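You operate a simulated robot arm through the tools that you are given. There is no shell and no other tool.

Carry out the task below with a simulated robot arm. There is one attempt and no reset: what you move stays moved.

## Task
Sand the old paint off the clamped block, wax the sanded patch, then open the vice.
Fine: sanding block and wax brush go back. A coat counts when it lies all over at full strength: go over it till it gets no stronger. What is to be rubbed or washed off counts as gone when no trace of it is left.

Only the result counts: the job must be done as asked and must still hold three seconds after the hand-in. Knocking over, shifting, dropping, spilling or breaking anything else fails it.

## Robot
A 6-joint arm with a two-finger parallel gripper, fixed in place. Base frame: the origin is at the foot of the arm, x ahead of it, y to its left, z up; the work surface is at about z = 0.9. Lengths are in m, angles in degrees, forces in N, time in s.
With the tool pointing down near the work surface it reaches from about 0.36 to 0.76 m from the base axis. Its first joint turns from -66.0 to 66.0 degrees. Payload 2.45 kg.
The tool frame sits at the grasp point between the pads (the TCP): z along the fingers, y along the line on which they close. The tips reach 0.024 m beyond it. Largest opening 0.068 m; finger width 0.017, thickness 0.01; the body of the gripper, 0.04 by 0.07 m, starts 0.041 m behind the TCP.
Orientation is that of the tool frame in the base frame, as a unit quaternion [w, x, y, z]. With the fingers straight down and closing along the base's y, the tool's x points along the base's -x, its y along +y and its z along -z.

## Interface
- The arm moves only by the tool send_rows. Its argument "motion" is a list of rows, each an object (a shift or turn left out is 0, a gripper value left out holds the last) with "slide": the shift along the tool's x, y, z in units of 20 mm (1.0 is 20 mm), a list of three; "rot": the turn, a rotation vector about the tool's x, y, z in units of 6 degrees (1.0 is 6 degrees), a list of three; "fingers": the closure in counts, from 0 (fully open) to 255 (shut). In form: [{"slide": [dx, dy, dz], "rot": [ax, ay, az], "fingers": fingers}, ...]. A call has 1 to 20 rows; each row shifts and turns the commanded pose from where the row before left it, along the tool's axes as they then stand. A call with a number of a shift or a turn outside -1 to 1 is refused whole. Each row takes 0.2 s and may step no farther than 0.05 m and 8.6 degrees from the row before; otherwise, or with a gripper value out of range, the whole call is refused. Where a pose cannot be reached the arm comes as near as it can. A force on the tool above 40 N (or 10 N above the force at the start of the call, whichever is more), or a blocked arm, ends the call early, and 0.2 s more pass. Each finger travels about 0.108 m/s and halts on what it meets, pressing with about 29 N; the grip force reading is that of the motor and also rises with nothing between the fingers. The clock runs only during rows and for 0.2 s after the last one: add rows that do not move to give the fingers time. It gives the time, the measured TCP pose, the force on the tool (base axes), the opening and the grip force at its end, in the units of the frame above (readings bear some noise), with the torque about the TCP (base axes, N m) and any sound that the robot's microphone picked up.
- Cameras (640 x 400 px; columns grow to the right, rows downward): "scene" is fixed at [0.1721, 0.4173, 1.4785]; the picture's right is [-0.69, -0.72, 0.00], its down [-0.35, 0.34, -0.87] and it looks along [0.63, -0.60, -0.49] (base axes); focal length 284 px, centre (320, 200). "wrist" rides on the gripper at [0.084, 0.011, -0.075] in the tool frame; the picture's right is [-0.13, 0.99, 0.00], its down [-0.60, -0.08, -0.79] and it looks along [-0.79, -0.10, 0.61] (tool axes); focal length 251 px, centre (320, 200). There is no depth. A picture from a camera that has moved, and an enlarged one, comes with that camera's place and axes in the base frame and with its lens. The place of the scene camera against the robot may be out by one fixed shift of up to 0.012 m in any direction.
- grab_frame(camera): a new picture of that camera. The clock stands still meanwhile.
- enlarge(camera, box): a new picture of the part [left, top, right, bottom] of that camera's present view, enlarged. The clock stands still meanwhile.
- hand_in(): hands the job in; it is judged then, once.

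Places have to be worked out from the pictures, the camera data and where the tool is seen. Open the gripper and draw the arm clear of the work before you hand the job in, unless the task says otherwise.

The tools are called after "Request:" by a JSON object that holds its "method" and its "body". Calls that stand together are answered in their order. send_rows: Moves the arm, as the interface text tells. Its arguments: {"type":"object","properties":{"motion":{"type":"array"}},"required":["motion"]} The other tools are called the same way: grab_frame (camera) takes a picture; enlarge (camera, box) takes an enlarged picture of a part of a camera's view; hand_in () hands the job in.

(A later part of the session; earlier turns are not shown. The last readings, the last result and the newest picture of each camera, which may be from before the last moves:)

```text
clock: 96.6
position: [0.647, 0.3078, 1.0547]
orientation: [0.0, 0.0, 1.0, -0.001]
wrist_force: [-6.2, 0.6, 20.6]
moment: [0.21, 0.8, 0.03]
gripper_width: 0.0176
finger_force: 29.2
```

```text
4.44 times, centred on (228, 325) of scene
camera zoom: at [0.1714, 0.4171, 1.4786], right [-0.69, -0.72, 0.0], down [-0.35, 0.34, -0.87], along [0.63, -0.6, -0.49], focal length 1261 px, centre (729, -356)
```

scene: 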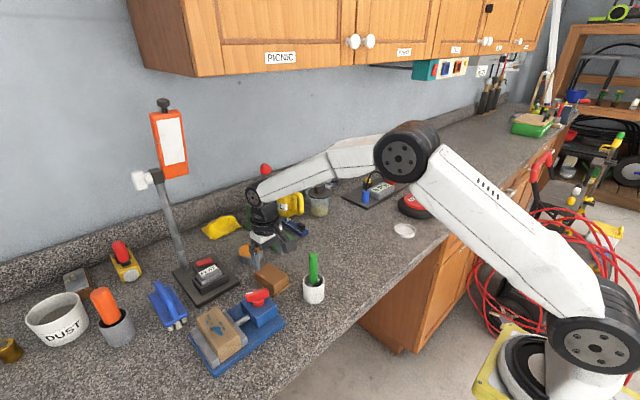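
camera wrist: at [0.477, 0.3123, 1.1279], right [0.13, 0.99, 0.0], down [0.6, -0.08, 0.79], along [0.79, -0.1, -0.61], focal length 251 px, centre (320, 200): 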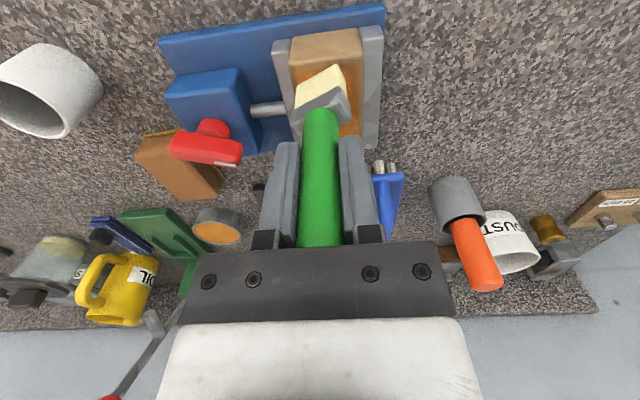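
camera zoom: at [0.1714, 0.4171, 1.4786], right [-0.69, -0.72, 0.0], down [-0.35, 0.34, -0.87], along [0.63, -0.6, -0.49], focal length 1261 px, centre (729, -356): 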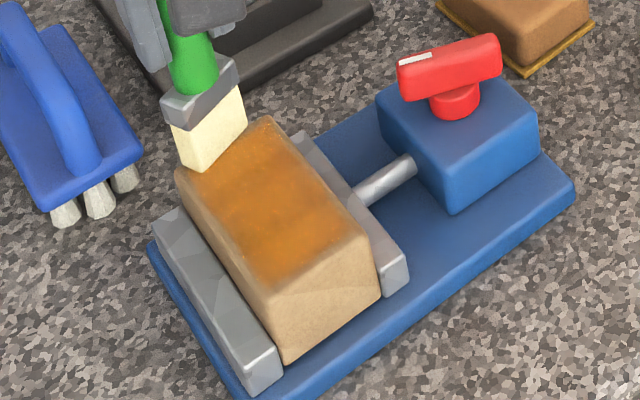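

The coat looks fuller. I'll ease the pressure a little and do one more pass back along the +y lane.

Request:
{"method": "send_rows", "body": {"motion": [{"slide": [0.1, 0.15, -0.03]}, {"slide": [0, 0.15, 0]}, {"slide": [0.3, 0, 0]}, {"slide": [0.3, 0, 0]}, {"slide": [0.3, 0, 0]}, {"slide": [0.3, 0, 0]}, {"slide": [0.3, 0, 0]}, {"slide": [0.3, 0, 0]}, {"slide": [0.3, 0, 0]}, {"slide": [0.3, 0, 0]}, {"slide": [0.3, 0, 0]}, {"slide": [0.3, 0, 0]}, {"slide": [0.3, 0, 0]}, {"slide": [0.3, 0, 0]}, {"slide": [0.3, 0, 0]}, {"slide": [0.3, 0, 0]}, {"slide": [0.3, 0, 0]}]}}

Request:
{"method": "send_rows", "body": {"motion": [{"slide": [0, 0, -1]}, {"slide": [0, 0, -1]}, {"slide": [0, 0, -1]}, {"slide": [0, -1, 0]}, {"slide": [0, -1, 0]}, {"slide": [0, -1, 0]}, {"slide": [0, -1, 0]}, {"slide": [0, -1, 0]}, {"slide": [0, 0, 0]}]}}

Request:
{"method": "enlarge", "body": {"camera": "scene", "box": [190, 290, 270, 360]}}

Request:
{"method": "enlarge", "body": {"camera": "wrist", "box": [370, 0, 490, 130]}}

Request:
{"method": "enlarge", "body": {"camera": "scene", "box": [200, 300, 250, 345]}}

```text
clock: 100.2
position: [0.5555, 0.3137, 1.0534]
orientation: [0.0, 0.0, 1.0, 0.0]
wrist_force: [5.1, 0.1, 12.4]
moment: [-0.01, -0.5, 0.0]
gripper_width: 0.0178
finger_force: 29.4
```

```text
clock: 102.2
position: [0.555, 0.2144, 1.1116]
orientation: [-0.001, 0.0, 1.0, 0.0]
wrist_force: [0.4, -0.7, -0.1]
moment: [0.01, 0.01, -0.02]
gripper_width: 0.0177
finger_force: 28.7
```

```text
5.71 times, centred on (230, 325) of scene
camera zoom: at [0.1721, 0.4173, 1.4785], right [-0.69, -0.72, 0.0], down [-0.35, 0.34, -0.87], along [0.63, -0.6, -0.49], focal length 1622 px, centre (834, -514)
```

zoom: 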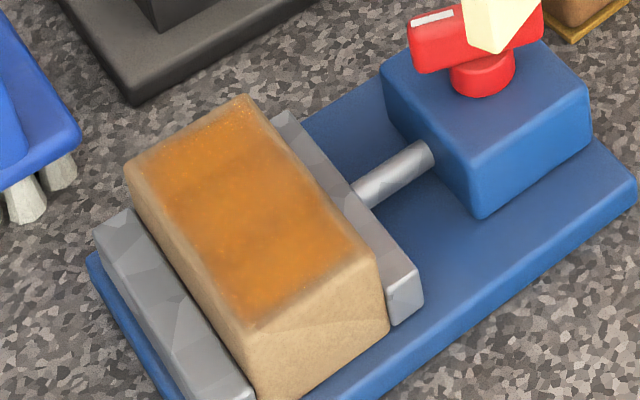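

```text
3.08 times, centred on (430, 65) of wrist
camera zoom: at [0.4704, 0.2259, 1.1872], right [0.13, 0.99, 0.0], down [0.61, -0.08, 0.79], along [0.79, -0.1, -0.61], focal length 774 px, centre (-18, 615)
```

zoom: 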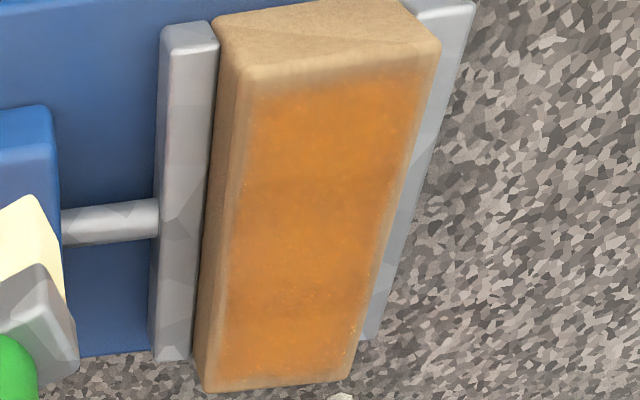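

```text
8.89 times, centred on (225, 322) of scene
camera zoom: at [0.1721, 0.4173, 1.4785], right [-0.69, -0.72, 0.0], down [-0.35, 0.34, -0.87], along [0.63, -0.6, -0.49], focal length 2522 px, centre (1164, -889)
```

zoom: 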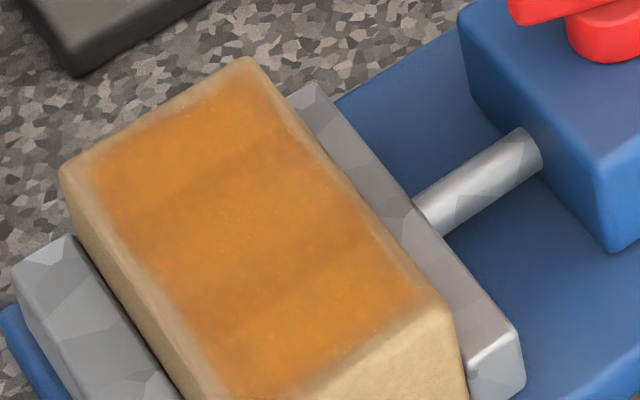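

The wood hasn't moved. The coat shows slight cross-bands, and I can't tell whether that is its texture or an emptied brush, so I'll reload the brush at the tin and go over it again to be sure.

Request:
{"method": "send_rows", "body": {"motion": [{"slide": [0, 0, -1]}, {"slide": [-0.906, -0.69, 0]}, {"slide": [-0.906, -0.69, 0]}, {"slide": [-0.906, -0.69, 0]}, {"slide": [-0.906, -0.69, 0]}, {"slide": [-0.906, -0.69, 0]}, {"slide": [-0.906, -0.69, 0]}, {"slide": [-0.906, -0.69, 0]}, {"slide": [-0.906, -0.69, 0]}, {"rot": [0, -1, 0]}, {"rot": [0, -1, 0]}, {"rot": [0, -1, 0]}, {"slide": [-0.41, 0, 0.87]}, {"slide": [-0.41, 0, 0.87]}, {"slide": [-0.41, 0, 0.87]}, {"slide": [-0.41, 0, 0.87]}, {"slide": [-0.41, 0, 0.87]}, {"slide": [0, 0, 0]}]}}

Request:
{"method": "enlarge", "body": {"camera": "scene", "box": [210, 190, 306, 280]}}

Request:
{"method": "grab_frame", "body": {"camera": "wrist"}}

Request:
{"method": "enlarge", "body": {"camera": "scene", "box": [200, 300, 250, 345]}}

```text
clock: 106.0
position: [0.7661, 0.1045, 1.0619]
orientation: [0.155, 0.0, 0.988, 0.0]
wrist_force: [-0.8, 0.9, -1.1]
moment: [-0.05, -0.01, 0.0]
gripper_width: 0.0178
finger_force: 28.7
```

```text
4.44 times, centred on (258, 235) of scene
camera zoom: at [0.1721, 0.4173, 1.4785], right [-0.69, -0.72, 0.0], down [-0.35, 0.34, -0.87], along [0.63, -0.6, -0.49], focal length 1261 px, centre (596, 44)
```

zoom: 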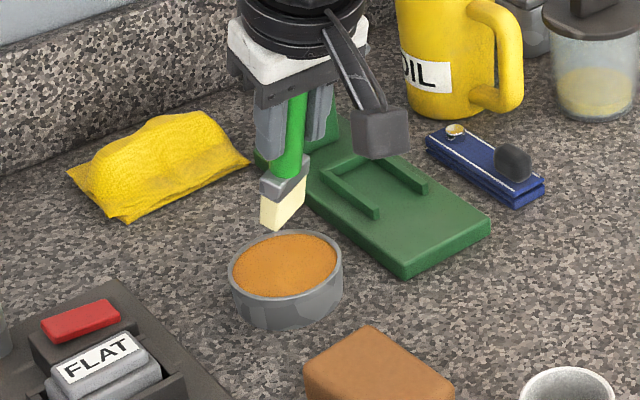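

```text
taken
camera wrist: at [0.6625, 0.1161, 1.1075], right [0.12, 0.99, 0.04], down [0.33, -0.08, 0.94], along [0.94, -0.1, -0.34], focal length 251 px, centre (320, 200)
```

wrist: 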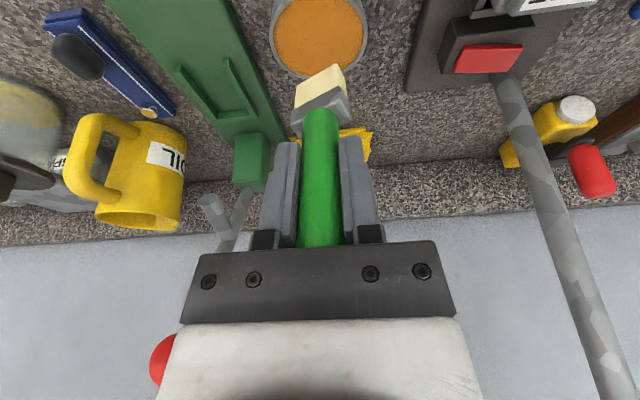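

```text
8.89 times, centred on (225, 322) of scene
camera zoom: at [0.1721, 0.4173, 1.4785], right [-0.69, -0.72, 0.0], down [-0.35, 0.34, -0.87], along [0.63, -0.6, -0.49], focal length 2522 px, centre (1164, -889)
```

zoom: 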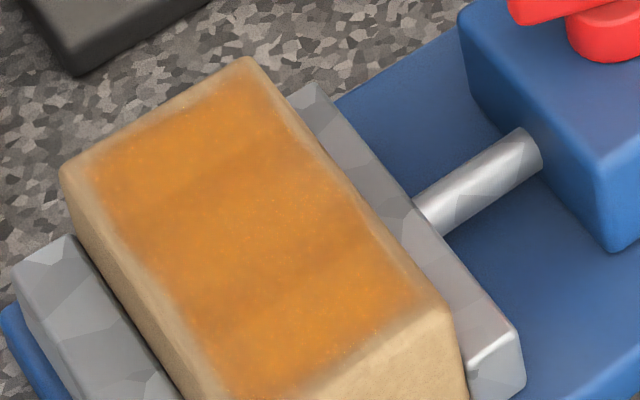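

The bristles hang over the tin as before. I'll lower to the wax, creeping at the end.

Request:
{"method": "send_rows", "body": {"motion": [{"slide": [0.195, 0, 0.6]}, {"slide": [0.195, 0, 0.6]}, {"slide": [0.195, 0, 0.6]}, {"slide": [0.03, 0, 0.1]}, {"slide": [0, 0, 0]}]}}

Request:
{"method": "send_rows", "body": {"motion": [{"slide": [0.03, 0, 0.1]}, {"slide": [0.02, 0, 0.05]}, {"slide": [0, 0, 0]}]}}

```text
clock: 107.2
position: [0.7666, 0.1033, 1.0228]
orientation: [0.155, 0.0, 0.988, 0.0]
wrist_force: [0.1, 0.6, -0.5]
moment: [-0.02, 0.03, -0.03]
gripper_width: 0.0177
finger_force: 29.6
```

```text
clock: 108.0
position: [0.7671, 0.1037, 1.0177]
orientation: [0.156, 0.0, 0.988, 0.0]
wrist_force: [-0.4, 0.0, 0.0]
moment: [-0.01, -0.04, -0.01]
gripper_width: 0.0178
finger_force: 29.7
```

Still free at z≈1.018; continuing down in small steps.

Request:
{"method": "send_rows", "body": {"motion": [{"slide": [0.02, 0, 0.06]}, {"slide": [0.02, 0, 0.05]}, {"slide": [0, 0, 0]}]}}

Request:
{"method": "send_rows", "body": {"motion": [{"slide": [0.02, 0, 0.05]}, {"slide": [0, 0, 0]}]}}

Request:
{"method": "enlarge", "body": {"camera": "scene", "box": [220, 210, 300, 270]}}

```text
clock: 108.8
position: [0.7661, 0.1033, 1.0171]
orientation: [0.155, 0.0, 0.988, 0.0]
wrist_force: [0.0, -0.5, 1.4]
moment: [0.0, 0.01, -0.01]
gripper_width: 0.018
finger_force: 29.2
```

```text
clock: 109.4
position: [0.7655, 0.1036, 1.017]
orientation: [0.157, 0.0, 0.988, 0.001]
wrist_force: [-1.0, 0.2, 5.1]
moment: [0.05, -0.02, 0.0]
gripper_width: 0.0182
finger_force: 29.0
```

```text
6.67 times, centred on (260, 240) of scene
camera zoom: at [0.1719, 0.4173, 1.4785], right [-0.69, -0.72, 0.0], down [-0.35, 0.34, -0.87], along [0.63, -0.6, -0.49], focal length 1892 px, centre (720, -67)
```

zoom: 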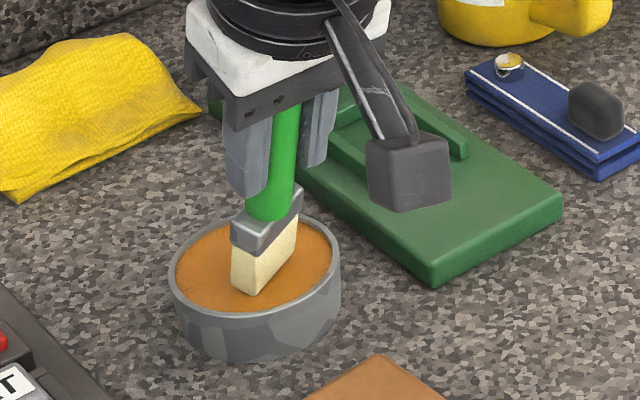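

The bristles rest on the wax with light force. I'll press slightly and hold for a second, then lift and return.

Request:
{"method": "send_rows", "body": {"motion": [{"slide": [0.015, 0, 0.05]}, {"slide": [0, 0, 0]}, {"slide": [0, 0, 0]}, {"slide": [0, 0, 0]}, {"slide": [0, 0, 0]}]}}

Request:
{"method": "send_rows", "body": {"motion": [{"slide": [-0.155, 0, -0.475]}, {"slide": [-0.31, 0, -0.95]}, {"slide": [-0.31, 0, -0.95]}, {"slide": [-0.31, 0, -0.95]}, {"slide": [0.8, 0, -0.26]}, {"slide": [0.8, 0, -0.26]}, {"slide": [0.8, 0, -0.26]}, {"slide": [0.8, 0, -0.26]}, {"rot": [0, 1, 0]}, {"rot": [0, 1, 0]}, {"rot": [0, 1, 0]}, {"slide": [0, 0, -1]}, {"slide": [0, 0, -1]}, {"slide": [0, 0, 0]}]}}

Request:
{"method": "grab_frame", "body": {"camera": "wrist"}}

Request:
{"method": "enlarge", "body": {"camera": "scene", "box": [210, 150, 322, 270]}}

```text
clock: 110.6
position: [0.7654, 0.1035, 1.0172]
orientation: [0.159, 0.0, 0.987, -0.001]
wrist_force: [1.0, 0.0, 16.1]
moment: [0.18, -0.37, 0.01]
gripper_width: 0.0176
finger_force: 29.5
```

```text
clock: 113.6
position: [0.6981, 0.1038, 1.1246]
orientation: [-0.001, 0.0, 1.0, 0.0]
wrist_force: [1.0, -0.7, -1.5]
moment: [-0.01, -0.03, -0.01]
gripper_width: 0.0177
finger_force: 29.4
```

```text
taken
camera wrist: at [0.6135, 0.1161, 1.2], right [0.13, 0.99, 0.0], down [0.61, -0.08, 0.79], along [0.79, -0.1, -0.61], focal length 251 px, centre (320, 200)
```

wrist: 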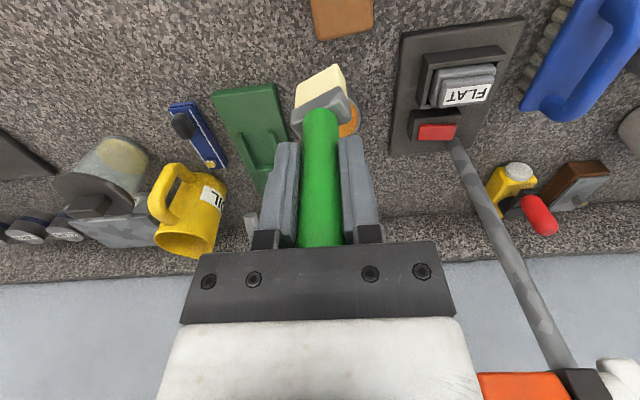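

```text
3.33 times, centred on (266, 210) of scene
camera zoom: at [0.1721, 0.4173, 1.4785], right [-0.69, -0.72, 0.0], down [-0.35, 0.34, -0.87], along [0.63, -0.6, -0.49], focal length 946 px, centre (500, 167)
```

zoom: 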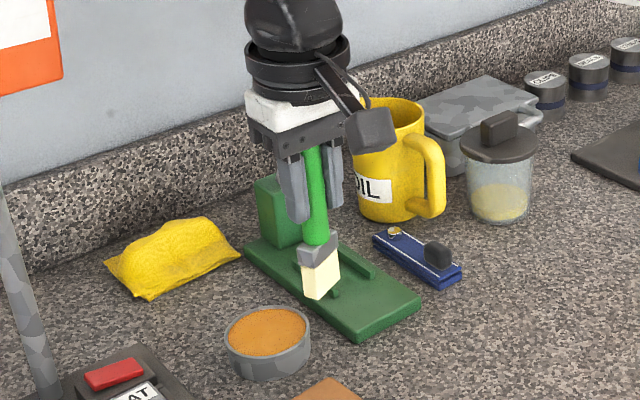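

Reloaded. I'll carry it back over the far end of the −y lane and lower to just above the wood.

Request:
{"method": "send_rows", "body": {"motion": [{"slide": [0.28, 0.98, 0]}, {"slide": [0.28, 0.98, 0]}, {"slide": [0.28, 0.98, 0]}, {"slide": [0.28, 0.98, 0]}, {"slide": [0.28, 0.98, 0]}, {"slide": [0.28, 0.98, 0]}, {"slide": [0.28, 0.98, 0]}, {"slide": [0.28, 0.98, 0]}, {"slide": [0.28, 0.98, 0]}, {"slide": [0.28, 0.98, 0]}, {"slide": [0, 0, 1]}, {"slide": [0, 0, 1]}, {"slide": [0, 0, 1]}, {"slide": [0, 0, 0.3]}, {"slide": [0, 0, 0.1]}, {"slide": [0, 0, 0]}]}}

Request:
{"method": "send_rows", "body": {"motion": [{"slide": [0, 0, 0.1]}, {"slide": [0, 0, 0.05]}, {"slide": [0, 0, 0]}]}}

```text
clock: 117.0
position: [0.6414, 0.2986, 1.0568]
orientation: [-0.001, 0.0, 1.0, 0.0]
wrist_force: [0.4, -0.2, -0.9]
moment: [0.01, -0.01, 0.01]
gripper_width: 0.0178
finger_force: 28.9
```

```text
clock: 117.8
position: [0.6417, 0.2988, 1.0541]
orientation: [0.0, 0.001, 1.0, 0.0]
wrist_force: [0.1, -0.9, 1.2]
moment: [-0.08, 0.01, 0.01]
gripper_width: 0.0181
finger_force: 29.0
```

Just touching. I'll press ~1.5 mm and do a slow full-length stroke −x along the −y lane.

Request:
{"method": "send_rows", "body": {"motion": [{"slide": [0, 0, 0.08]}, {"slide": [0.24, 0, 0]}, {"slide": [0.24, 0, 0]}, {"slide": [0.24, 0, 0]}, {"slide": [0.24, 0, 0]}, {"slide": [0.24, 0, 0]}, {"slide": [0.24, 0, 0]}, {"slide": [0.24, 0, 0]}, {"slide": [0.24, 0, 0]}, {"slide": [0.24, 0, 0]}, {"slide": [0.24, 0, 0]}, {"slide": [0.24, 0, 0]}, {"slide": [0.24, 0, 0]}, {"slide": [0.24, 0, 0]}, {"slide": [0.24, 0, 0]}, {"slide": [0.24, 0, 0]}, {"slide": [0.24, 0, 0]}, {"slide": [0.24, 0, 0]}, {"slide": [0.24, 0, 0]}]}}

Request:
{"method": "send_rows", "body": {"motion": [{"slide": [0, 0.2, -0.02]}, {"slide": [0, 0.2, 0]}, {"slide": [0, 0.2, 0]}, {"slide": [-0.24, 0, 0]}, {"slide": [-0.24, 0, 0]}, {"slide": [-0.24, 0, 0]}, {"slide": [-0.24, 0, 0]}, {"slide": [-0.24, 0, 0]}, {"slide": [-0.24, 0, 0]}, {"slide": [-0.24, 0, 0]}, {"slide": [-0.24, 0, 0]}, {"slide": [-0.24, 0, 0]}, {"slide": [-0.24, 0, 0]}, {"slide": [-0.24, 0, 0]}, {"slide": [-0.24, 0, 0]}, {"slide": [-0.24, 0, 0]}, {"slide": [-0.24, 0, 0]}, {"slide": [-0.24, 0, 0]}, {"slide": [-0.24, 0, 0]}]}}

Request:
{"method": "enlarge", "body": {"camera": "scene", "box": [180, 280, 276, 370]}}

```text
clock: 121.8
position: [0.5567, 0.2999, 1.0543]
orientation: [0.0, 0.0, 1.0, 0.001]
wrist_force: [6.0, -0.3, 17.4]
moment: [0.01, -0.75, -0.01]
gripper_width: 0.0177
finger_force: 28.6
```

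```text
clock: 125.8
position: [0.6332, 0.3118, 1.0529]
orientation: [-0.001, 0.0, 1.0, -0.001]
wrist_force: [-6.5, 1.2, 16.2]
moment: [0.01, 0.49, -0.03]
gripper_width: 0.0179
finger_force: 29.0
```

```text
4.44 times, centred on (228, 325) of scene
camera zoom: at [0.1715, 0.4172, 1.4786], right [-0.69, -0.72, 0.0], down [-0.35, 0.34, -0.87], along [0.63, -0.6, -0.49], focal length 1261 px, centre (729, -356)
```

zoom: 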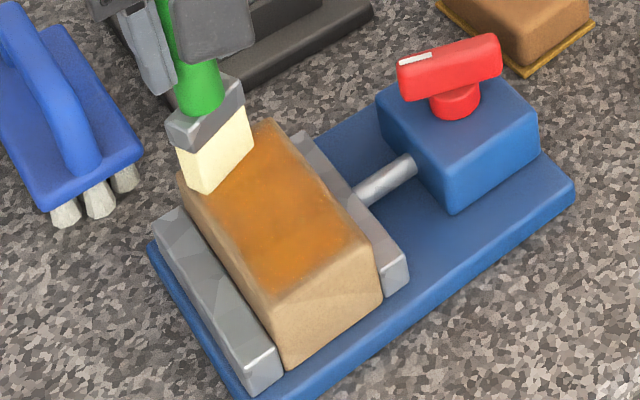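

Both lanes got a steady ~16 N. I'll finish with a middle-lane stroke to both ends, then lift aside and compare.

Request:
{"method": "send_rows", "body": {"motion": [{"slide": [-0.3, 0, 0]}, {"slide": [-0.3, -0.1, 0]}, {"slide": [0, -0.2, 0]}, {"slide": [0.3, 0, 0]}, {"slide": [0.3, 0, 0]}, {"slide": [0.3, 0, 0]}, {"slide": [0.3, 0, 0]}, {"slide": [0.3, 0, 0]}, {"slide": [0.3, 0, 0]}, {"slide": [0.3, 0, 0]}, {"slide": [0.3, 0, 0]}, {"slide": [0.3, 0, 0]}, {"slide": [0.3, 0, 0]}, {"slide": [0.3, 0, 0]}, {"slide": [0.3, 0, 0]}, {"slide": [0.3, 0, 0]}, {"slide": [0.3, 0, 0]}, {"slide": [0.3, 0, 0]}, {"slide": [0.2, 0, 0]}]}}

Request:
{"method": "send_rows", "body": {"motion": [{"slide": [0, 0, -1]}, {"slide": [0, 0, -1]}, {"slide": [0, 0, -1]}, {"slide": [0, -1, 0]}, {"slide": [0, -1, 0]}, {"slide": [0, -1, 0]}, {"slide": [0, -1, 0]}, {"slide": [0, -1, 0]}, {"slide": [0, 0, 0]}]}}

Request:
{"method": "enlarge", "body": {"camera": "scene", "box": [190, 290, 270, 360]}}

Request:
{"method": "enlarge", "body": {"camera": "wrist", "box": [370, 0, 490, 130]}}

Request:
{"method": "enlarge", "body": {"camera": "scene", "box": [200, 300, 250, 345]}}

```text
clock: 129.8
position: [0.5512, 0.3053, 1.0531]
orientation: [0.0, 0.001, 1.0, 0.0]
wrist_force: [3.3, -0.8, 14.5]
moment: [-0.05, -0.52, 0.01]
gripper_width: 0.0179
finger_force: 28.9
```

```text
clock: 131.8
position: [0.552, 0.2049, 1.1115]
orientation: [0.0, 0.0, 1.0, -0.001]
wrist_force: [0.0, -0.2, -0.9]
moment: [-0.01, 0.0, 0.01]
gripper_width: 0.0181
finger_force: 29.3
```

```text
5.71 times, centred on (230, 325) of scene
camera zoom: at [0.1721, 0.4173, 1.4785], right [-0.69, -0.72, 0.0], down [-0.35, 0.34, -0.87], along [0.63, -0.6, -0.49], focal length 1622 px, centre (834, -514)
```

zoom: 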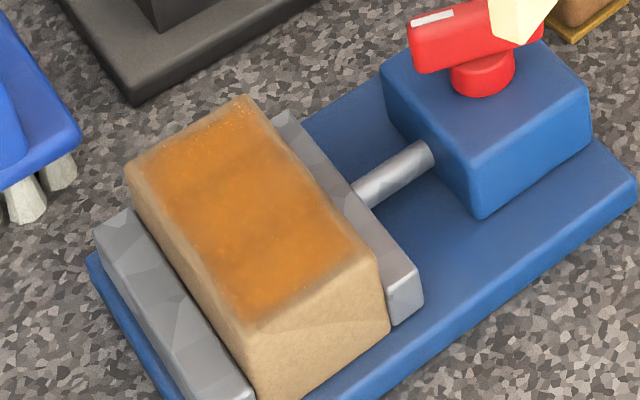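

```text
3.08 times, centred on (430, 65) of wrist
camera zoom: at [0.4668, 0.2175, 1.1877], right [0.13, 0.99, 0.0], down [0.61, -0.08, 0.79], along [0.79, -0.1, -0.61], focal length 774 px, centre (-18, 615)
```

zoom: 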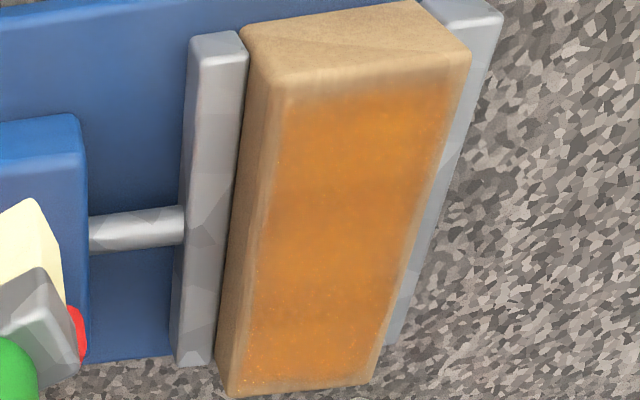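

```text
8.89 times, centred on (225, 322) of scene
camera zoom: at [0.1721, 0.4173, 1.4785], right [-0.69, -0.72, 0.0], down [-0.35, 0.34, -0.87], along [0.63, -0.6, -0.49], focal length 2522 px, centre (1164, -889)
```

zoom: 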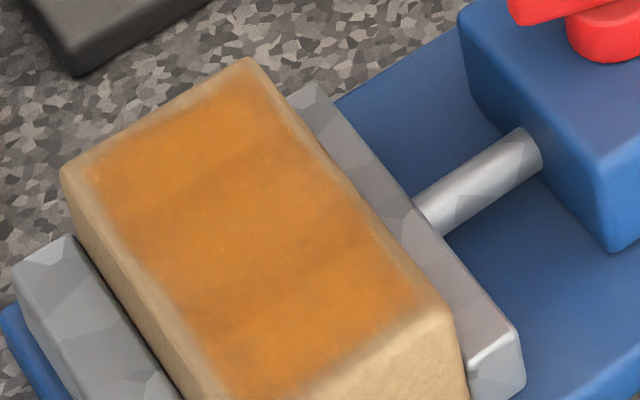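

After three rounds, including a fresh load, the coat is unchanged: the faint bands are its fixed texture, so it is at full strength. I'll carry the brush back above the white cup.

Request:
{"method": "send_rows", "body": {"motion": [{"slide": [-0.055, -0.957, 0]}, {"slide": [-0.055, -0.957, 0]}, {"slide": [-0.055, -0.957, 0]}, {"slide": [-0.055, -0.957, 0]}, {"slide": [-0.055, -0.957, 0]}, {"slide": [-0.055, -0.957, 0]}, {"slide": [-0.055, -0.957, 0]}, {"slide": [0, 0, 0]}]}}

Request:
{"method": "grab_frame", "body": {"camera": "wrist"}}

Request:
{"method": "enlarge", "body": {"camera": "scene", "box": [262, 195, 374, 315]}}

```text
clock: 133.6
position: [0.5587, 0.0719, 1.1117]
orientation: [-0.001, 0.0, 1.0, 0.0]
wrist_force: [-0.6, 0.4, -1.2]
moment: [-0.02, -0.03, -0.01]
gripper_width: 0.0181
finger_force: 28.8
```

```text
taken
camera wrist: at [0.475, 0.0842, 1.1876], right [0.13, 0.99, 0.0], down [0.61, -0.08, 0.79], along [0.79, -0.1, -0.61], focal length 251 px, centre (320, 200)
```

wrist: 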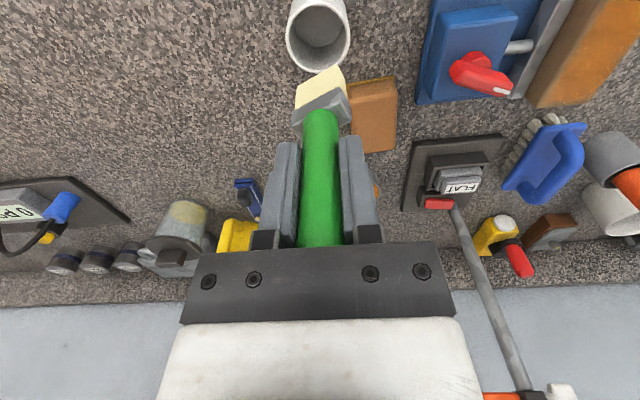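

```text
3.33 times, centred on (318, 255) of scene
camera zoom: at [0.1721, 0.4173, 1.4785], right [-0.69, -0.72, 0.0], down [-0.35, 0.34, -0.87], along [0.63, -0.6, -0.49], focal length 946 px, centre (327, 17)
```

zoom: 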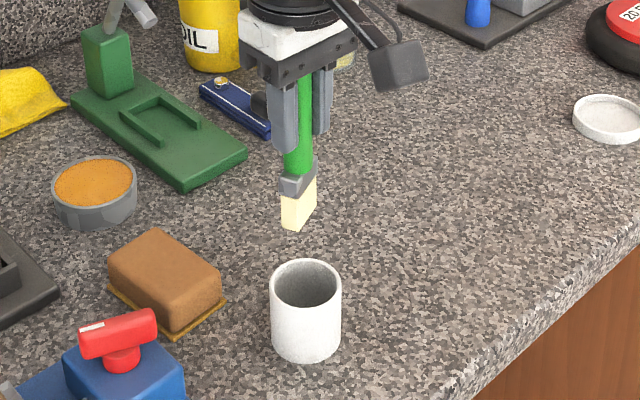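

I'll zoom in to measure the bristle tip relative to the cup's rim before inserting.

Request:
{"method": "enlarge", "body": {"camera": "scene", "box": [290, 240, 346, 310]}}

Request:
{"method": "enlarge", "body": {"camera": "wrist", "box": [272, 0, 368, 130]}}

```text
5.71 times, centred on (318, 275) of scene
camera zoom: at [0.1721, 0.4173, 1.4785], right [-0.69, -0.72, 0.0], down [-0.35, 0.34, -0.87], along [0.63, -0.6, -0.49], focal length 1622 px, centre (331, -229)
```

zoom: 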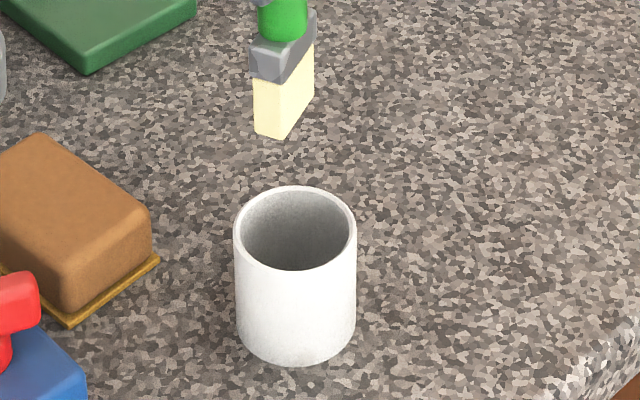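

```text
3.08 times, centred on (320, 65) of wrist
camera zoom: at [0.475, 0.0842, 1.1876], right [0.13, 0.99, 0.0], down [0.61, -0.08, 0.79], along [0.79, -0.1, -0.61], focal length 774 px, centre (320, 615)
```

zoom: 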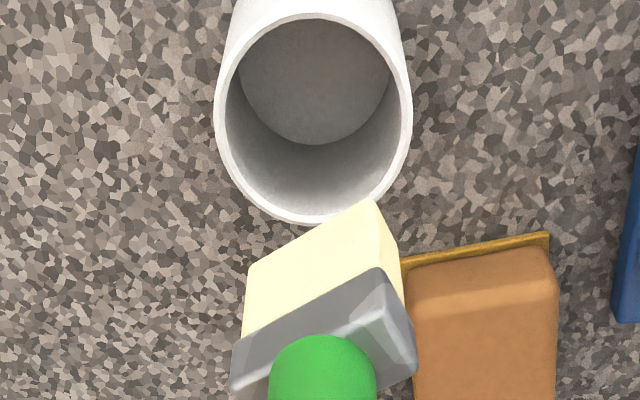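

The cup centre computes to (0.560, 0.0715), but the brush leans about 5° (tip toward +x) in the grip. I'll tilt the tool about +0.9 units to bring the brush upright, and re-measure.

Request:
{"method": "send_rows", "body": {"motion": [{"rot": [0, 0.9, 0]}, {"slide": [0, 0, 0]}]}}

Request:
{"method": "enlarge", "body": {"camera": "scene", "box": [278, 210, 358, 310]}}

Request:
{"method": "enlarge", "body": {"camera": "wrist", "box": [272, 0, 368, 130]}}

```text
clock: 134.2
position: [0.5597, 0.0722, 1.1131]
orientation: [-0.049, 0.0, 0.999, 0.0]
wrist_force: [0.1, 1.4, 0.1]
moment: [0.01, -0.01, 0.05]
gripper_width: 0.0179
finger_force: 28.9
```

```text
4.00 times, centred on (318, 260) of scene
camera zoom: at [0.1721, 0.4173, 1.4785], right [-0.69, -0.72, 0.0], down [-0.35, 0.34, -0.87], along [0.63, -0.6, -0.49], focal length 1135 px, centre (328, -40)
```

zoom: 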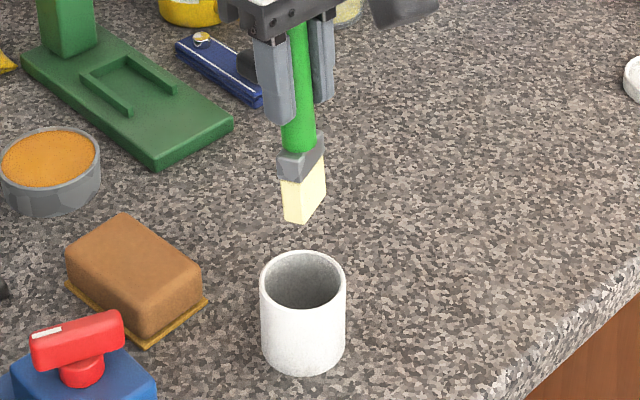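

```text
3.08 times, centred on (320, 65) of wrist
camera zoom: at [0.4822, 0.0843, 1.1954], right [0.13, 0.99, -0.01], down [0.68, -0.08, 0.73], along [0.72, -0.1, -0.68], focal length 774 px, centre (320, 615)
```

zoom: 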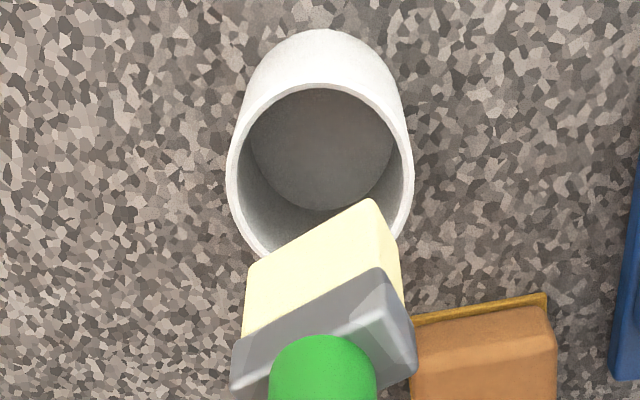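

The brush is now upright, with its tip at about (0.557, 0.073) over the cup centre (0.557, 0.072). I'll lower until the tip is just above the rim and check.

Request:
{"method": "send_rows", "body": {"motion": [{"slide": [-0.098, -0.07, 0.995]}, {"slide": [-0.098, 0, 0.995]}, {"slide": [-0.08, 0, 0.8]}, {"slide": [0, 0, 0]}]}}

Request:
{"method": "enlarge", "body": {"camera": "scene", "box": [278, 230, 358, 310]}}

Request:
{"method": "enlarge", "body": {"camera": "wrist", "box": [260, 0, 380, 150]}}

```text
clock: 135.2
position: [0.5599, 0.0711, 1.0566]
orientation: [-0.048, 0.0, 0.999, 0.0]
wrist_force: [1.1, 0.1, 0.2]
moment: [-0.04, -0.03, -0.03]
gripper_width: 0.0179
finger_force: 28.7
```

```text
5.00 times, centred on (318, 270) of scene
camera zoom: at [0.1721, 0.4173, 1.4785], right [-0.69, -0.72, 0.0], down [-0.35, 0.34, -0.87], along [0.63, -0.6, -0.49], focal length 1419 px, centre (330, -150)
```

zoom: 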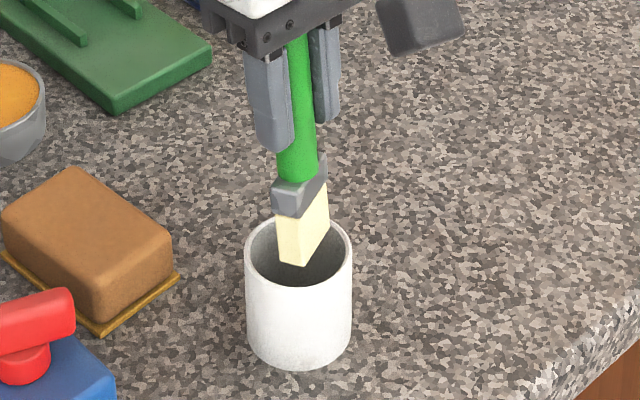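

```text
2.67 times, centred on (320, 75) of wrist
camera zoom: at [0.4823, 0.0827, 1.1395], right [0.13, 0.99, -0.01], down [0.68, -0.08, 0.73], along [0.72, -0.1, -0.68], focal length 670 px, centre (320, 533)
```

zoom: 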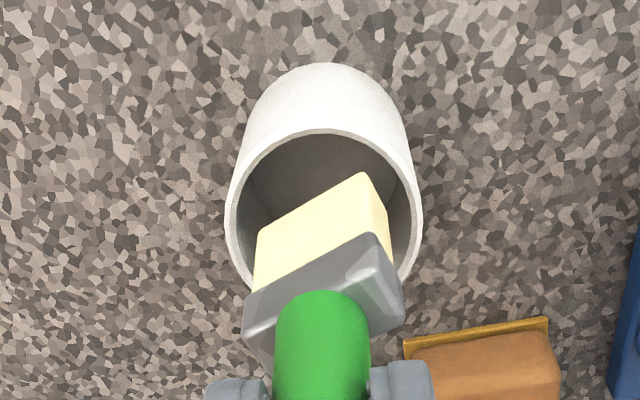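

The bristles are aligned inside the rim outline. Continuing down slowly with small steps near the bottom.

Request:
{"method": "send_rows", "body": {"motion": [{"slide": [-0.05, 0, 0.5]}, {"slide": [-0.05, 0, 0.5]}, {"slide": [-0.05, 0, 0.5]}, {"slide": [-0.05, 0, 0.5]}, {"slide": [-0.04, 0, 0.4]}, {"slide": [0, 0, 0]}]}}

Request:
{"method": "enlarge", "body": {"camera": "scene", "box": [278, 230, 358, 310]}}

Request:
{"method": "enlarge", "body": {"camera": "wrist", "box": [260, 0, 380, 150]}}

```text
clock: 136.6
position: [0.5592, 0.0708, 1.0084]
orientation: [-0.048, -0.001, 0.999, -0.001]
wrist_force: [0.0, -0.5, -0.4]
moment: [-0.02, 0.01, 0.02]
gripper_width: 0.0179
finger_force: 28.9
```

```text
5.00 times, centred on (318, 270) of scene
camera zoom: at [0.1721, 0.4173, 1.4785], right [-0.69, -0.72, 0.0], down [-0.35, 0.34, -0.87], along [0.63, -0.6, -0.49], focal length 1419 px, centre (330, -150)
```

zoom: 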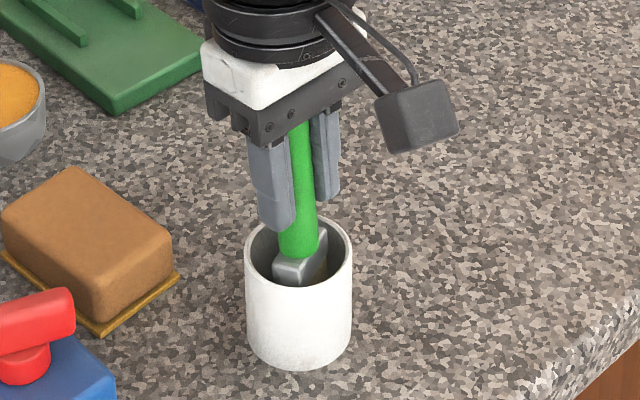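

```text
2.67 times, centred on (320, 75) of wrist
camera zoom: at [0.482, 0.0829, 1.0909], right [0.13, 0.99, -0.01], down [0.68, -0.08, 0.73], along [0.72, -0.1, -0.68], focal length 670 px, centre (320, 533)
```

zoom: 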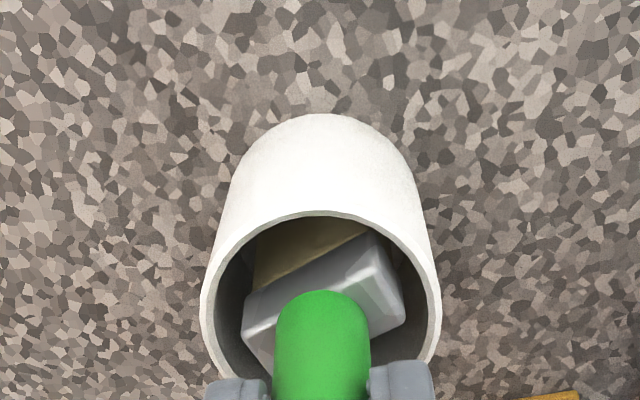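

The brush slides in without touching. I'll creep the rest of the way down until light contact.

Request:
{"method": "send_rows", "body": {"motion": [{"slide": [-0.02, 0, 0.2]}, {"slide": [-0.01, 0, 0.1]}, {"slide": [0, 0, 0]}]}}

Request:
{"method": "send_rows", "body": {"motion": [{"slide": [-0.01, 0, 0.1]}, {"slide": [-0.005, 0, 0.05]}, {"slide": [0, 0, 0]}]}}

```text
clock: 137.4
position: [0.5593, 0.0701, 1.0018]
orientation: [-0.048, 0.0, 0.999, 0.0]
wrist_force: [-0.4, -0.5, -0.6]
moment: [0.0, 0.01, -0.02]
gripper_width: 0.018
finger_force: 28.9
```

```text
clock: 138.2
position: [0.5594, 0.0709, 0.9996]
orientation: [-0.048, 0.001, 0.999, 0.0]
wrist_force: [-0.7, -1.1, 5.3]
moment: [-0.06, 0.06, 0.0]
gripper_width: 0.0176
finger_force: 28.9
```

The bristles touch the cup floor (5 N). I'll open the fingers and rise straight up.

Request:
{"method": "send_rows", "body": {"motion": [{"slide": [0.003, 0, -0.03]}, {"fingers": 150}, {"fingers": 0}, {"fingers": 0}, {"fingers": 0}]}}

Request:
{"method": "enlarge", "body": {"camera": "scene", "box": [278, 230, 358, 310]}}

Request:
{"method": "grab_frame", "body": {"camera": "wrist"}}

```text
clock: 139.4
position: [0.5586, 0.0702, 0.9995]
orientation: [-0.048, 0.0, 0.999, 0.0]
wrist_force: [-0.5, -0.1, 0.6]
moment: [0.0, 0.01, -0.02]
gripper_width: 0.068
finger_force: 0.1
```

```text
5.00 times, centred on (318, 270) of scene
camera zoom: at [0.1721, 0.4173, 1.4785], right [-0.69, -0.72, 0.0], down [-0.35, 0.34, -0.87], along [0.63, -0.6, -0.49], focal length 1419 px, centre (330, -150)
```

zoom: 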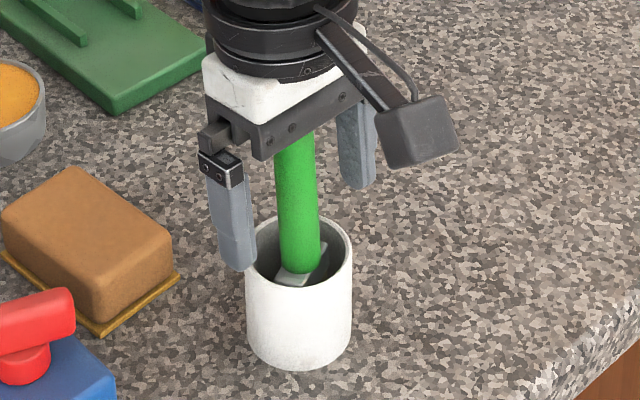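

```text
taken
camera wrist: at [0.4819, 0.0826, 1.0827], right [0.13, 0.99, -0.01], down [0.68, -0.08, 0.73], along [0.72, -0.1, -0.68], focal length 251 px, centre (320, 200)
```

wrist: 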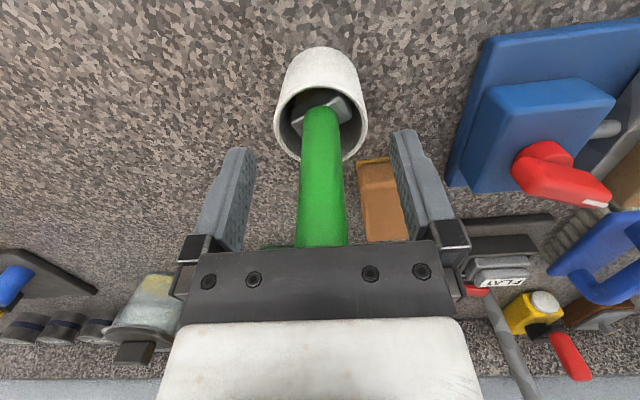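

The brush stands free in the cup. Rising vertically, then levelling the tool.

Request:
{"method": "send_rows", "body": {"motion": [{"slide": [0.05, 0, -0.5]}, {"slide": [0.098, 0, -0.995]}, {"slide": [0.098, 0, -0.995]}, {"slide": [0.098, 0, -0.995]}, {"slide": [0.098, 0, -0.995]}, {"slide": [0.098, 0, -0.995]}, {"slide": [0.098, 0, -0.995]}, {"slide": [0.098, 0, -0.995]}, {"rot": [0, -0.92, 0]}, {"slide": [0, 0, 0]}]}}

Request:
{"method": "enlarge", "body": {"camera": "scene", "box": [278, 220, 358, 310]}}

Request:
{"method": "grab_frame", "body": {"camera": "wrist"}}

```text
clock: 141.6
position: [0.559, 0.0715, 1.1503]
orientation: [0.0, 0.0, 1.0, 0.001]
wrist_force: [-0.7, -0.4, -0.2]
moment: [-0.01, -0.02, -0.04]
gripper_width: 0.0678
finger_force: 0.0
```

```text
4.44 times, centred on (318, 265) of scene
camera zoom: at [0.172, 0.4173, 1.4785], right [-0.69, -0.72, 0.0], down [-0.35, 0.34, -0.87], along [0.63, -0.6, -0.49], focal length 1261 px, centre (329, -89)
```

zoom: 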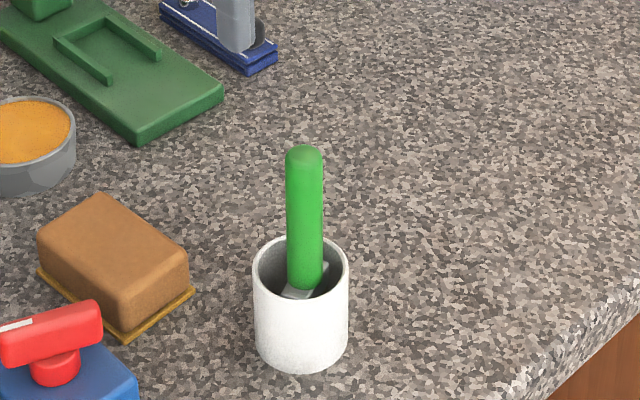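

```text
taken
camera wrist: at [0.4732, 0.0828, 1.2244], right [0.13, 0.99, 0.0], down [0.6, -0.08, 0.79], along [0.79, -0.1, -0.61], focal length 251 px, centre (320, 200)
```

wrist: 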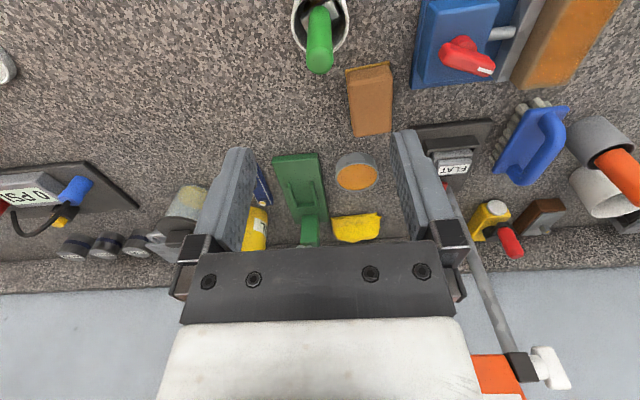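

The brush is back in its cup, upright. Next the vice handle: bar about 0.05 long, centred near (0.598, 0.207), pointing about 70° from x. I'll move above it for a close look.

Request:
{"method": "send_rows", "body": {"motion": [{"slide": [-0.28, 0.97, 0]}, {"slide": [-0.28, 0.97, 0]}, {"slide": [-0.28, 0.97, 0]}, {"slide": [-0.28, 0.97, 0]}, {"slide": [-0.28, 0.97, 0.5]}, {"slide": [-0.28, 0.97, 0.7]}, {"slide": [-0.28, 0.97, 0.8]}, {"slide": [0, 0, 0]}]}}

Request:
{"method": "enlarge", "body": {"camera": "wrist", "box": [230, 0, 410, 150]}}

Request:
{"method": "enlarge", "body": {"camera": "scene", "box": [210, 250, 306, 340]}}

```text
clock: 143.4
position: [0.5982, 0.2058, 1.1095]
orientation: [0.001, 0.0, 1.0, 0.0]
wrist_force: [-0.3, -0.4, 0.3]
moment: [0.01, 0.02, -0.01]
gripper_width: 0.068
finger_force: 0.1
```

```text
2.67 times, centred on (320, 75) of wrist
camera zoom: at [0.5126, 0.2187, 1.1846], right [0.13, 0.99, 0.0], down [0.6, -0.08, 0.79], along [0.79, -0.1, -0.61], focal length 670 px, centre (320, 533)
```

zoom: 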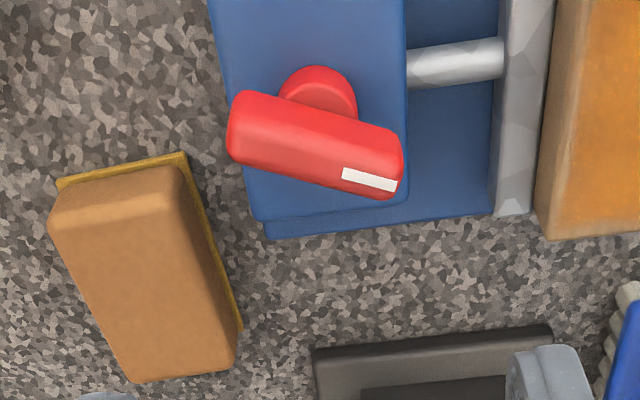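

```text
4.44 times, centred on (258, 295) of scene
camera zoom: at [0.172, 0.4174, 1.4785], right [-0.69, -0.72, 0.0], down [-0.35, 0.34, -0.87], along [0.63, -0.6, -0.49], focal length 1261 px, centre (596, -222)
```

zoom: 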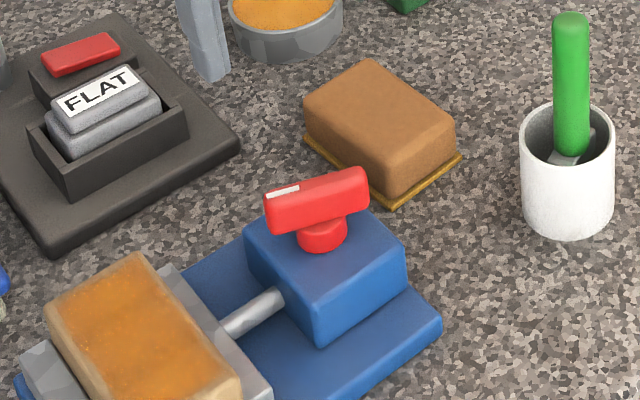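

The handle bar's top is at z≈0.988, centre ≈ (0.598, 0.2075), 0.05 long at 69° from x. I'll yaw the gripper −21° so the fingers can take the bar by its ends, lower to z≈1.04 and check.

Request:
{"method": "send_rows", "body": {"motion": [{"slide": [0, 0.085, 0], "rot": [0, 0, 0.875]}, {"rot": [0, 0, 0.875]}, {"rot": [0, 0, 0.875]}, {"rot": [0, 0, 0.875]}, {"slide": [0, 0, 1]}, {"slide": [0, 0, 1]}, {"slide": [0, 0, 1]}, {"slide": [0, 0, 0.5]}, {"slide": [0, 0, 0]}]}}

Request:
{"method": "grab_frame", "body": {"camera": "wrist"}}

Request:
{"method": "enlarge", "body": {"camera": "scene", "box": [200, 240, 312, 340]}}

```text
clock: 145.4
position: [0.5977, 0.2086, 1.0396]
orientation: [0.0, 0.183, 0.983, 0.0]
wrist_force: [-0.1, -0.3, 0.6]
moment: [-0.02, -0.02, -0.03]
gripper_width: 0.0681
finger_force: 0.0
```

```text
taken
camera wrist: at [0.5224, 0.2496, 1.1148], right [0.48, 0.88, 0.0], down [0.54, -0.29, 0.79], along [0.7, -0.38, -0.61], focal length 251 px, centre (320, 200)
```

wrist: 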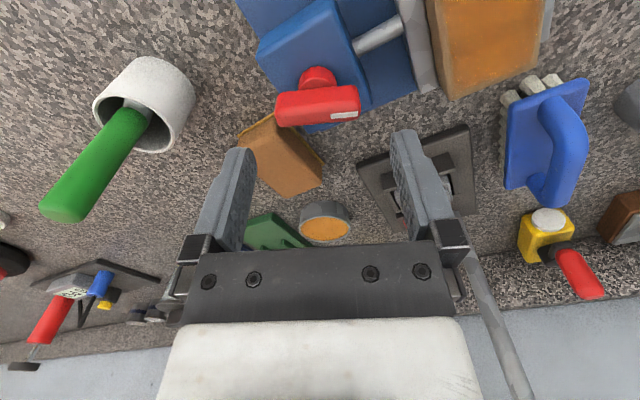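

```text
4.00 times, centred on (256, 290) of scene
camera zoom: at [0.1721, 0.4173, 1.4785], right [-0.69, -0.72, 0.0], down [-0.35, 0.34, -0.87], along [0.63, -0.6, -0.49], focal length 1135 px, centre (576, -160)
```

zoom: 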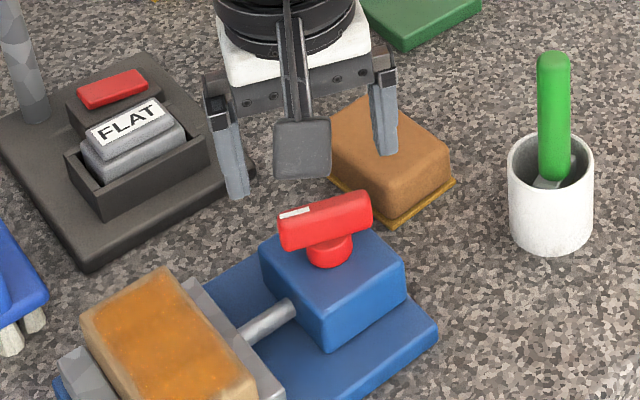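

The bar lies centred and nearly parallel to the closing axis. I'll descend so the fingertips straddle its ends at TCP z≈0.986.

Request:
{"method": "send_rows", "body": {"motion": [{"slide": [0, -0.06, 0.8]}, {"slide": [0, 0, 0.8]}, {"slide": [0, 0, 0.6]}, {"slide": [0, 0, 0.4]}, {"slide": [0, 0, 0.1]}, {"slide": [0, 0, 0]}]}}

Request:
{"method": "grab_frame", "body": {"camera": "wrist"}}

Request:
{"method": "enlarge", "body": {"camera": "scene", "box": [200, 240, 312, 340]}}

```text
clock: 146.8
position: [0.5986, 0.2078, 0.9857]
orientation: [0.0, 0.182, 0.983, 0.0]
wrist_force: [0.5, 0.1, 0.4]
moment: [0.01, -0.01, -0.01]
gripper_width: 0.068
finger_force: 0.0
```

```text
taken
camera wrist: at [0.5223, 0.2489, 1.0611], right [0.48, 0.88, 0.0], down [0.54, -0.29, 0.79], along [0.7, -0.38, -0.61], focal length 251 px, centre (320, 200)
```

wrist: 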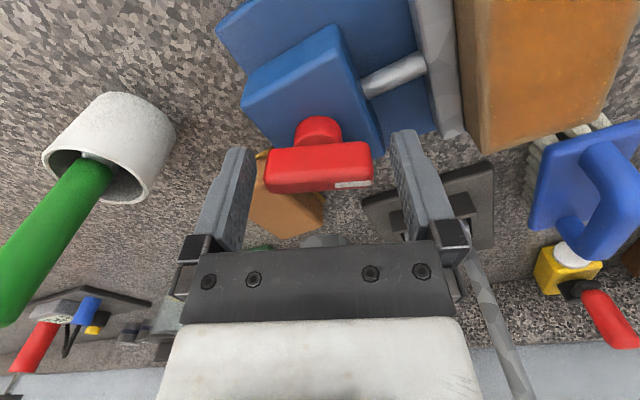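

```text
4.00 times, centred on (256, 290) of scene
camera zoom: at [0.1721, 0.4173, 1.4785], right [-0.69, -0.72, 0.0], down [-0.35, 0.34, -0.87], along [0.63, -0.6, -0.49], focal length 1135 px, centre (576, -160)
```

zoom: 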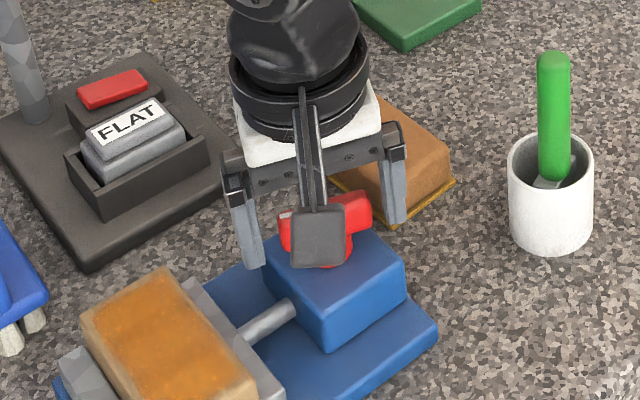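

The fingertips straddle the bar ends without contact. Closing on it.

Request:
{"method": "send_rows", "body": {"motion": [{"fingers": 255}, {"fingers": 255}, {"fingers": 255}]}}

Request:
{"method": "grab_frame", "body": {"camera": "wrist"}}

```text
clock: 147.6
position: [0.5977, 0.2057, 0.9859]
orientation: [-0.001, 0.182, 0.983, 0.0]
wrist_force: [-5.6, -11.0, 2.8]
moment: [-0.09, 0.27, -0.04]
gripper_width: 0.052
finger_force: 45.4
```

```text
taken
camera wrist: at [0.5221, 0.2479, 1.0611], right [0.48, 0.88, 0.0], down [0.54, -0.29, 0.79], along [0.7, -0.38, -0.61], focal length 251 px, centre (320, 200)
```

wrist: 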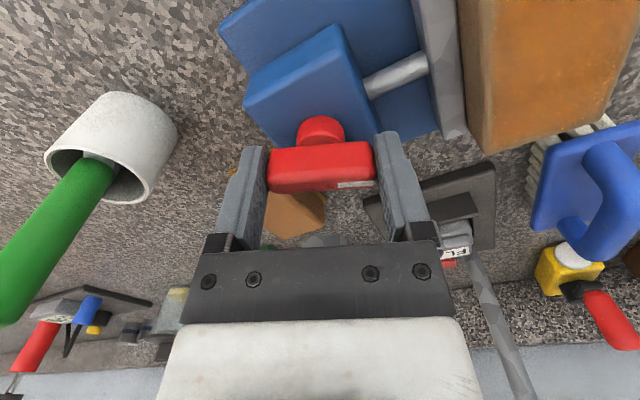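

The bar is gripped (0.052) but the arm is pulled ~12 N along the bar, so the pivot is about 1.6 mm further −y. I'll recentre by that amount and then try a small counter-clockwise turn, watching the torque.

Request:
{"method": "send_rows", "body": {"motion": [{"slide": [0, -0.08, 0]}, {"slide": [0, 0, 0]}]}}

Request:
{"method": "send_rows", "body": {"motion": [{"rot": [0, 0, -0.4]}, {"rot": [0, 0, -0.4]}, {"slide": [0, 0, 0]}]}}

Request:
{"method": "enlarge", "body": {"camera": "scene", "box": [180, 250, 308, 360]}}

Request:
{"method": "grab_frame", "body": {"camera": "wrist"}}

```text
clock: 148.2
position: [0.5974, 0.2062, 0.9875]
orientation: [0.001, 0.182, 0.983, 0.001]
wrist_force: [2.1, -2.5, -0.7]
moment: [-0.48, 0.54, 0.01]
gripper_width: 0.052
finger_force: 44.9
```

```text
clock: 149.0
position: [0.598, 0.2058, 0.9869]
orientation: [0.001, 0.14, 0.99, 0.001]
wrist_force: [3.8, 1.5, -5.9]
moment: [0.24, -0.11, 0.02]
gripper_width: 0.052
finger_force: 44.9
```

```text
3.64 times, centred on (244, 305) of scene
camera zoom: at [0.1723, 0.4175, 1.4784], right [-0.69, -0.72, 0.0], down [-0.35, 0.34, -0.87], along [0.63, -0.6, -0.49], focal length 1032 px, centre (596, -182)
```

zoom: 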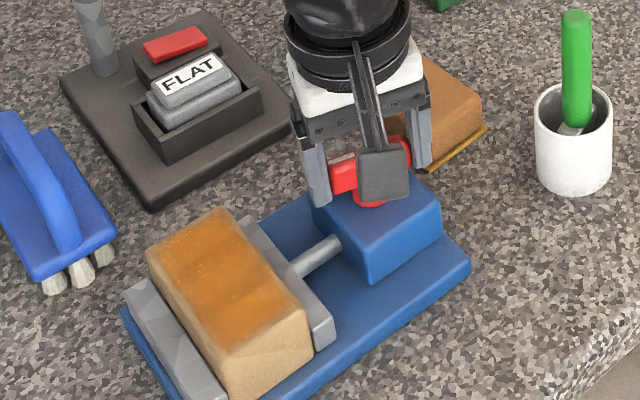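

```text
taken
camera wrist: at [0.5186, 0.2409, 1.0609], right [0.4, 0.92, 0.0], down [0.56, -0.24, 0.79], along [0.73, -0.32, -0.61], focal length 251 px, centre (320, 200)
```

wrist: 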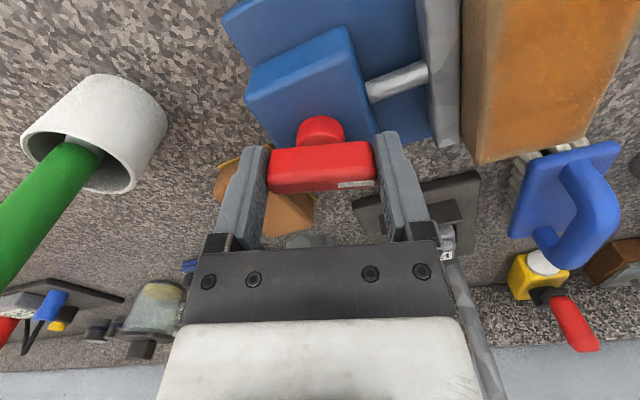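

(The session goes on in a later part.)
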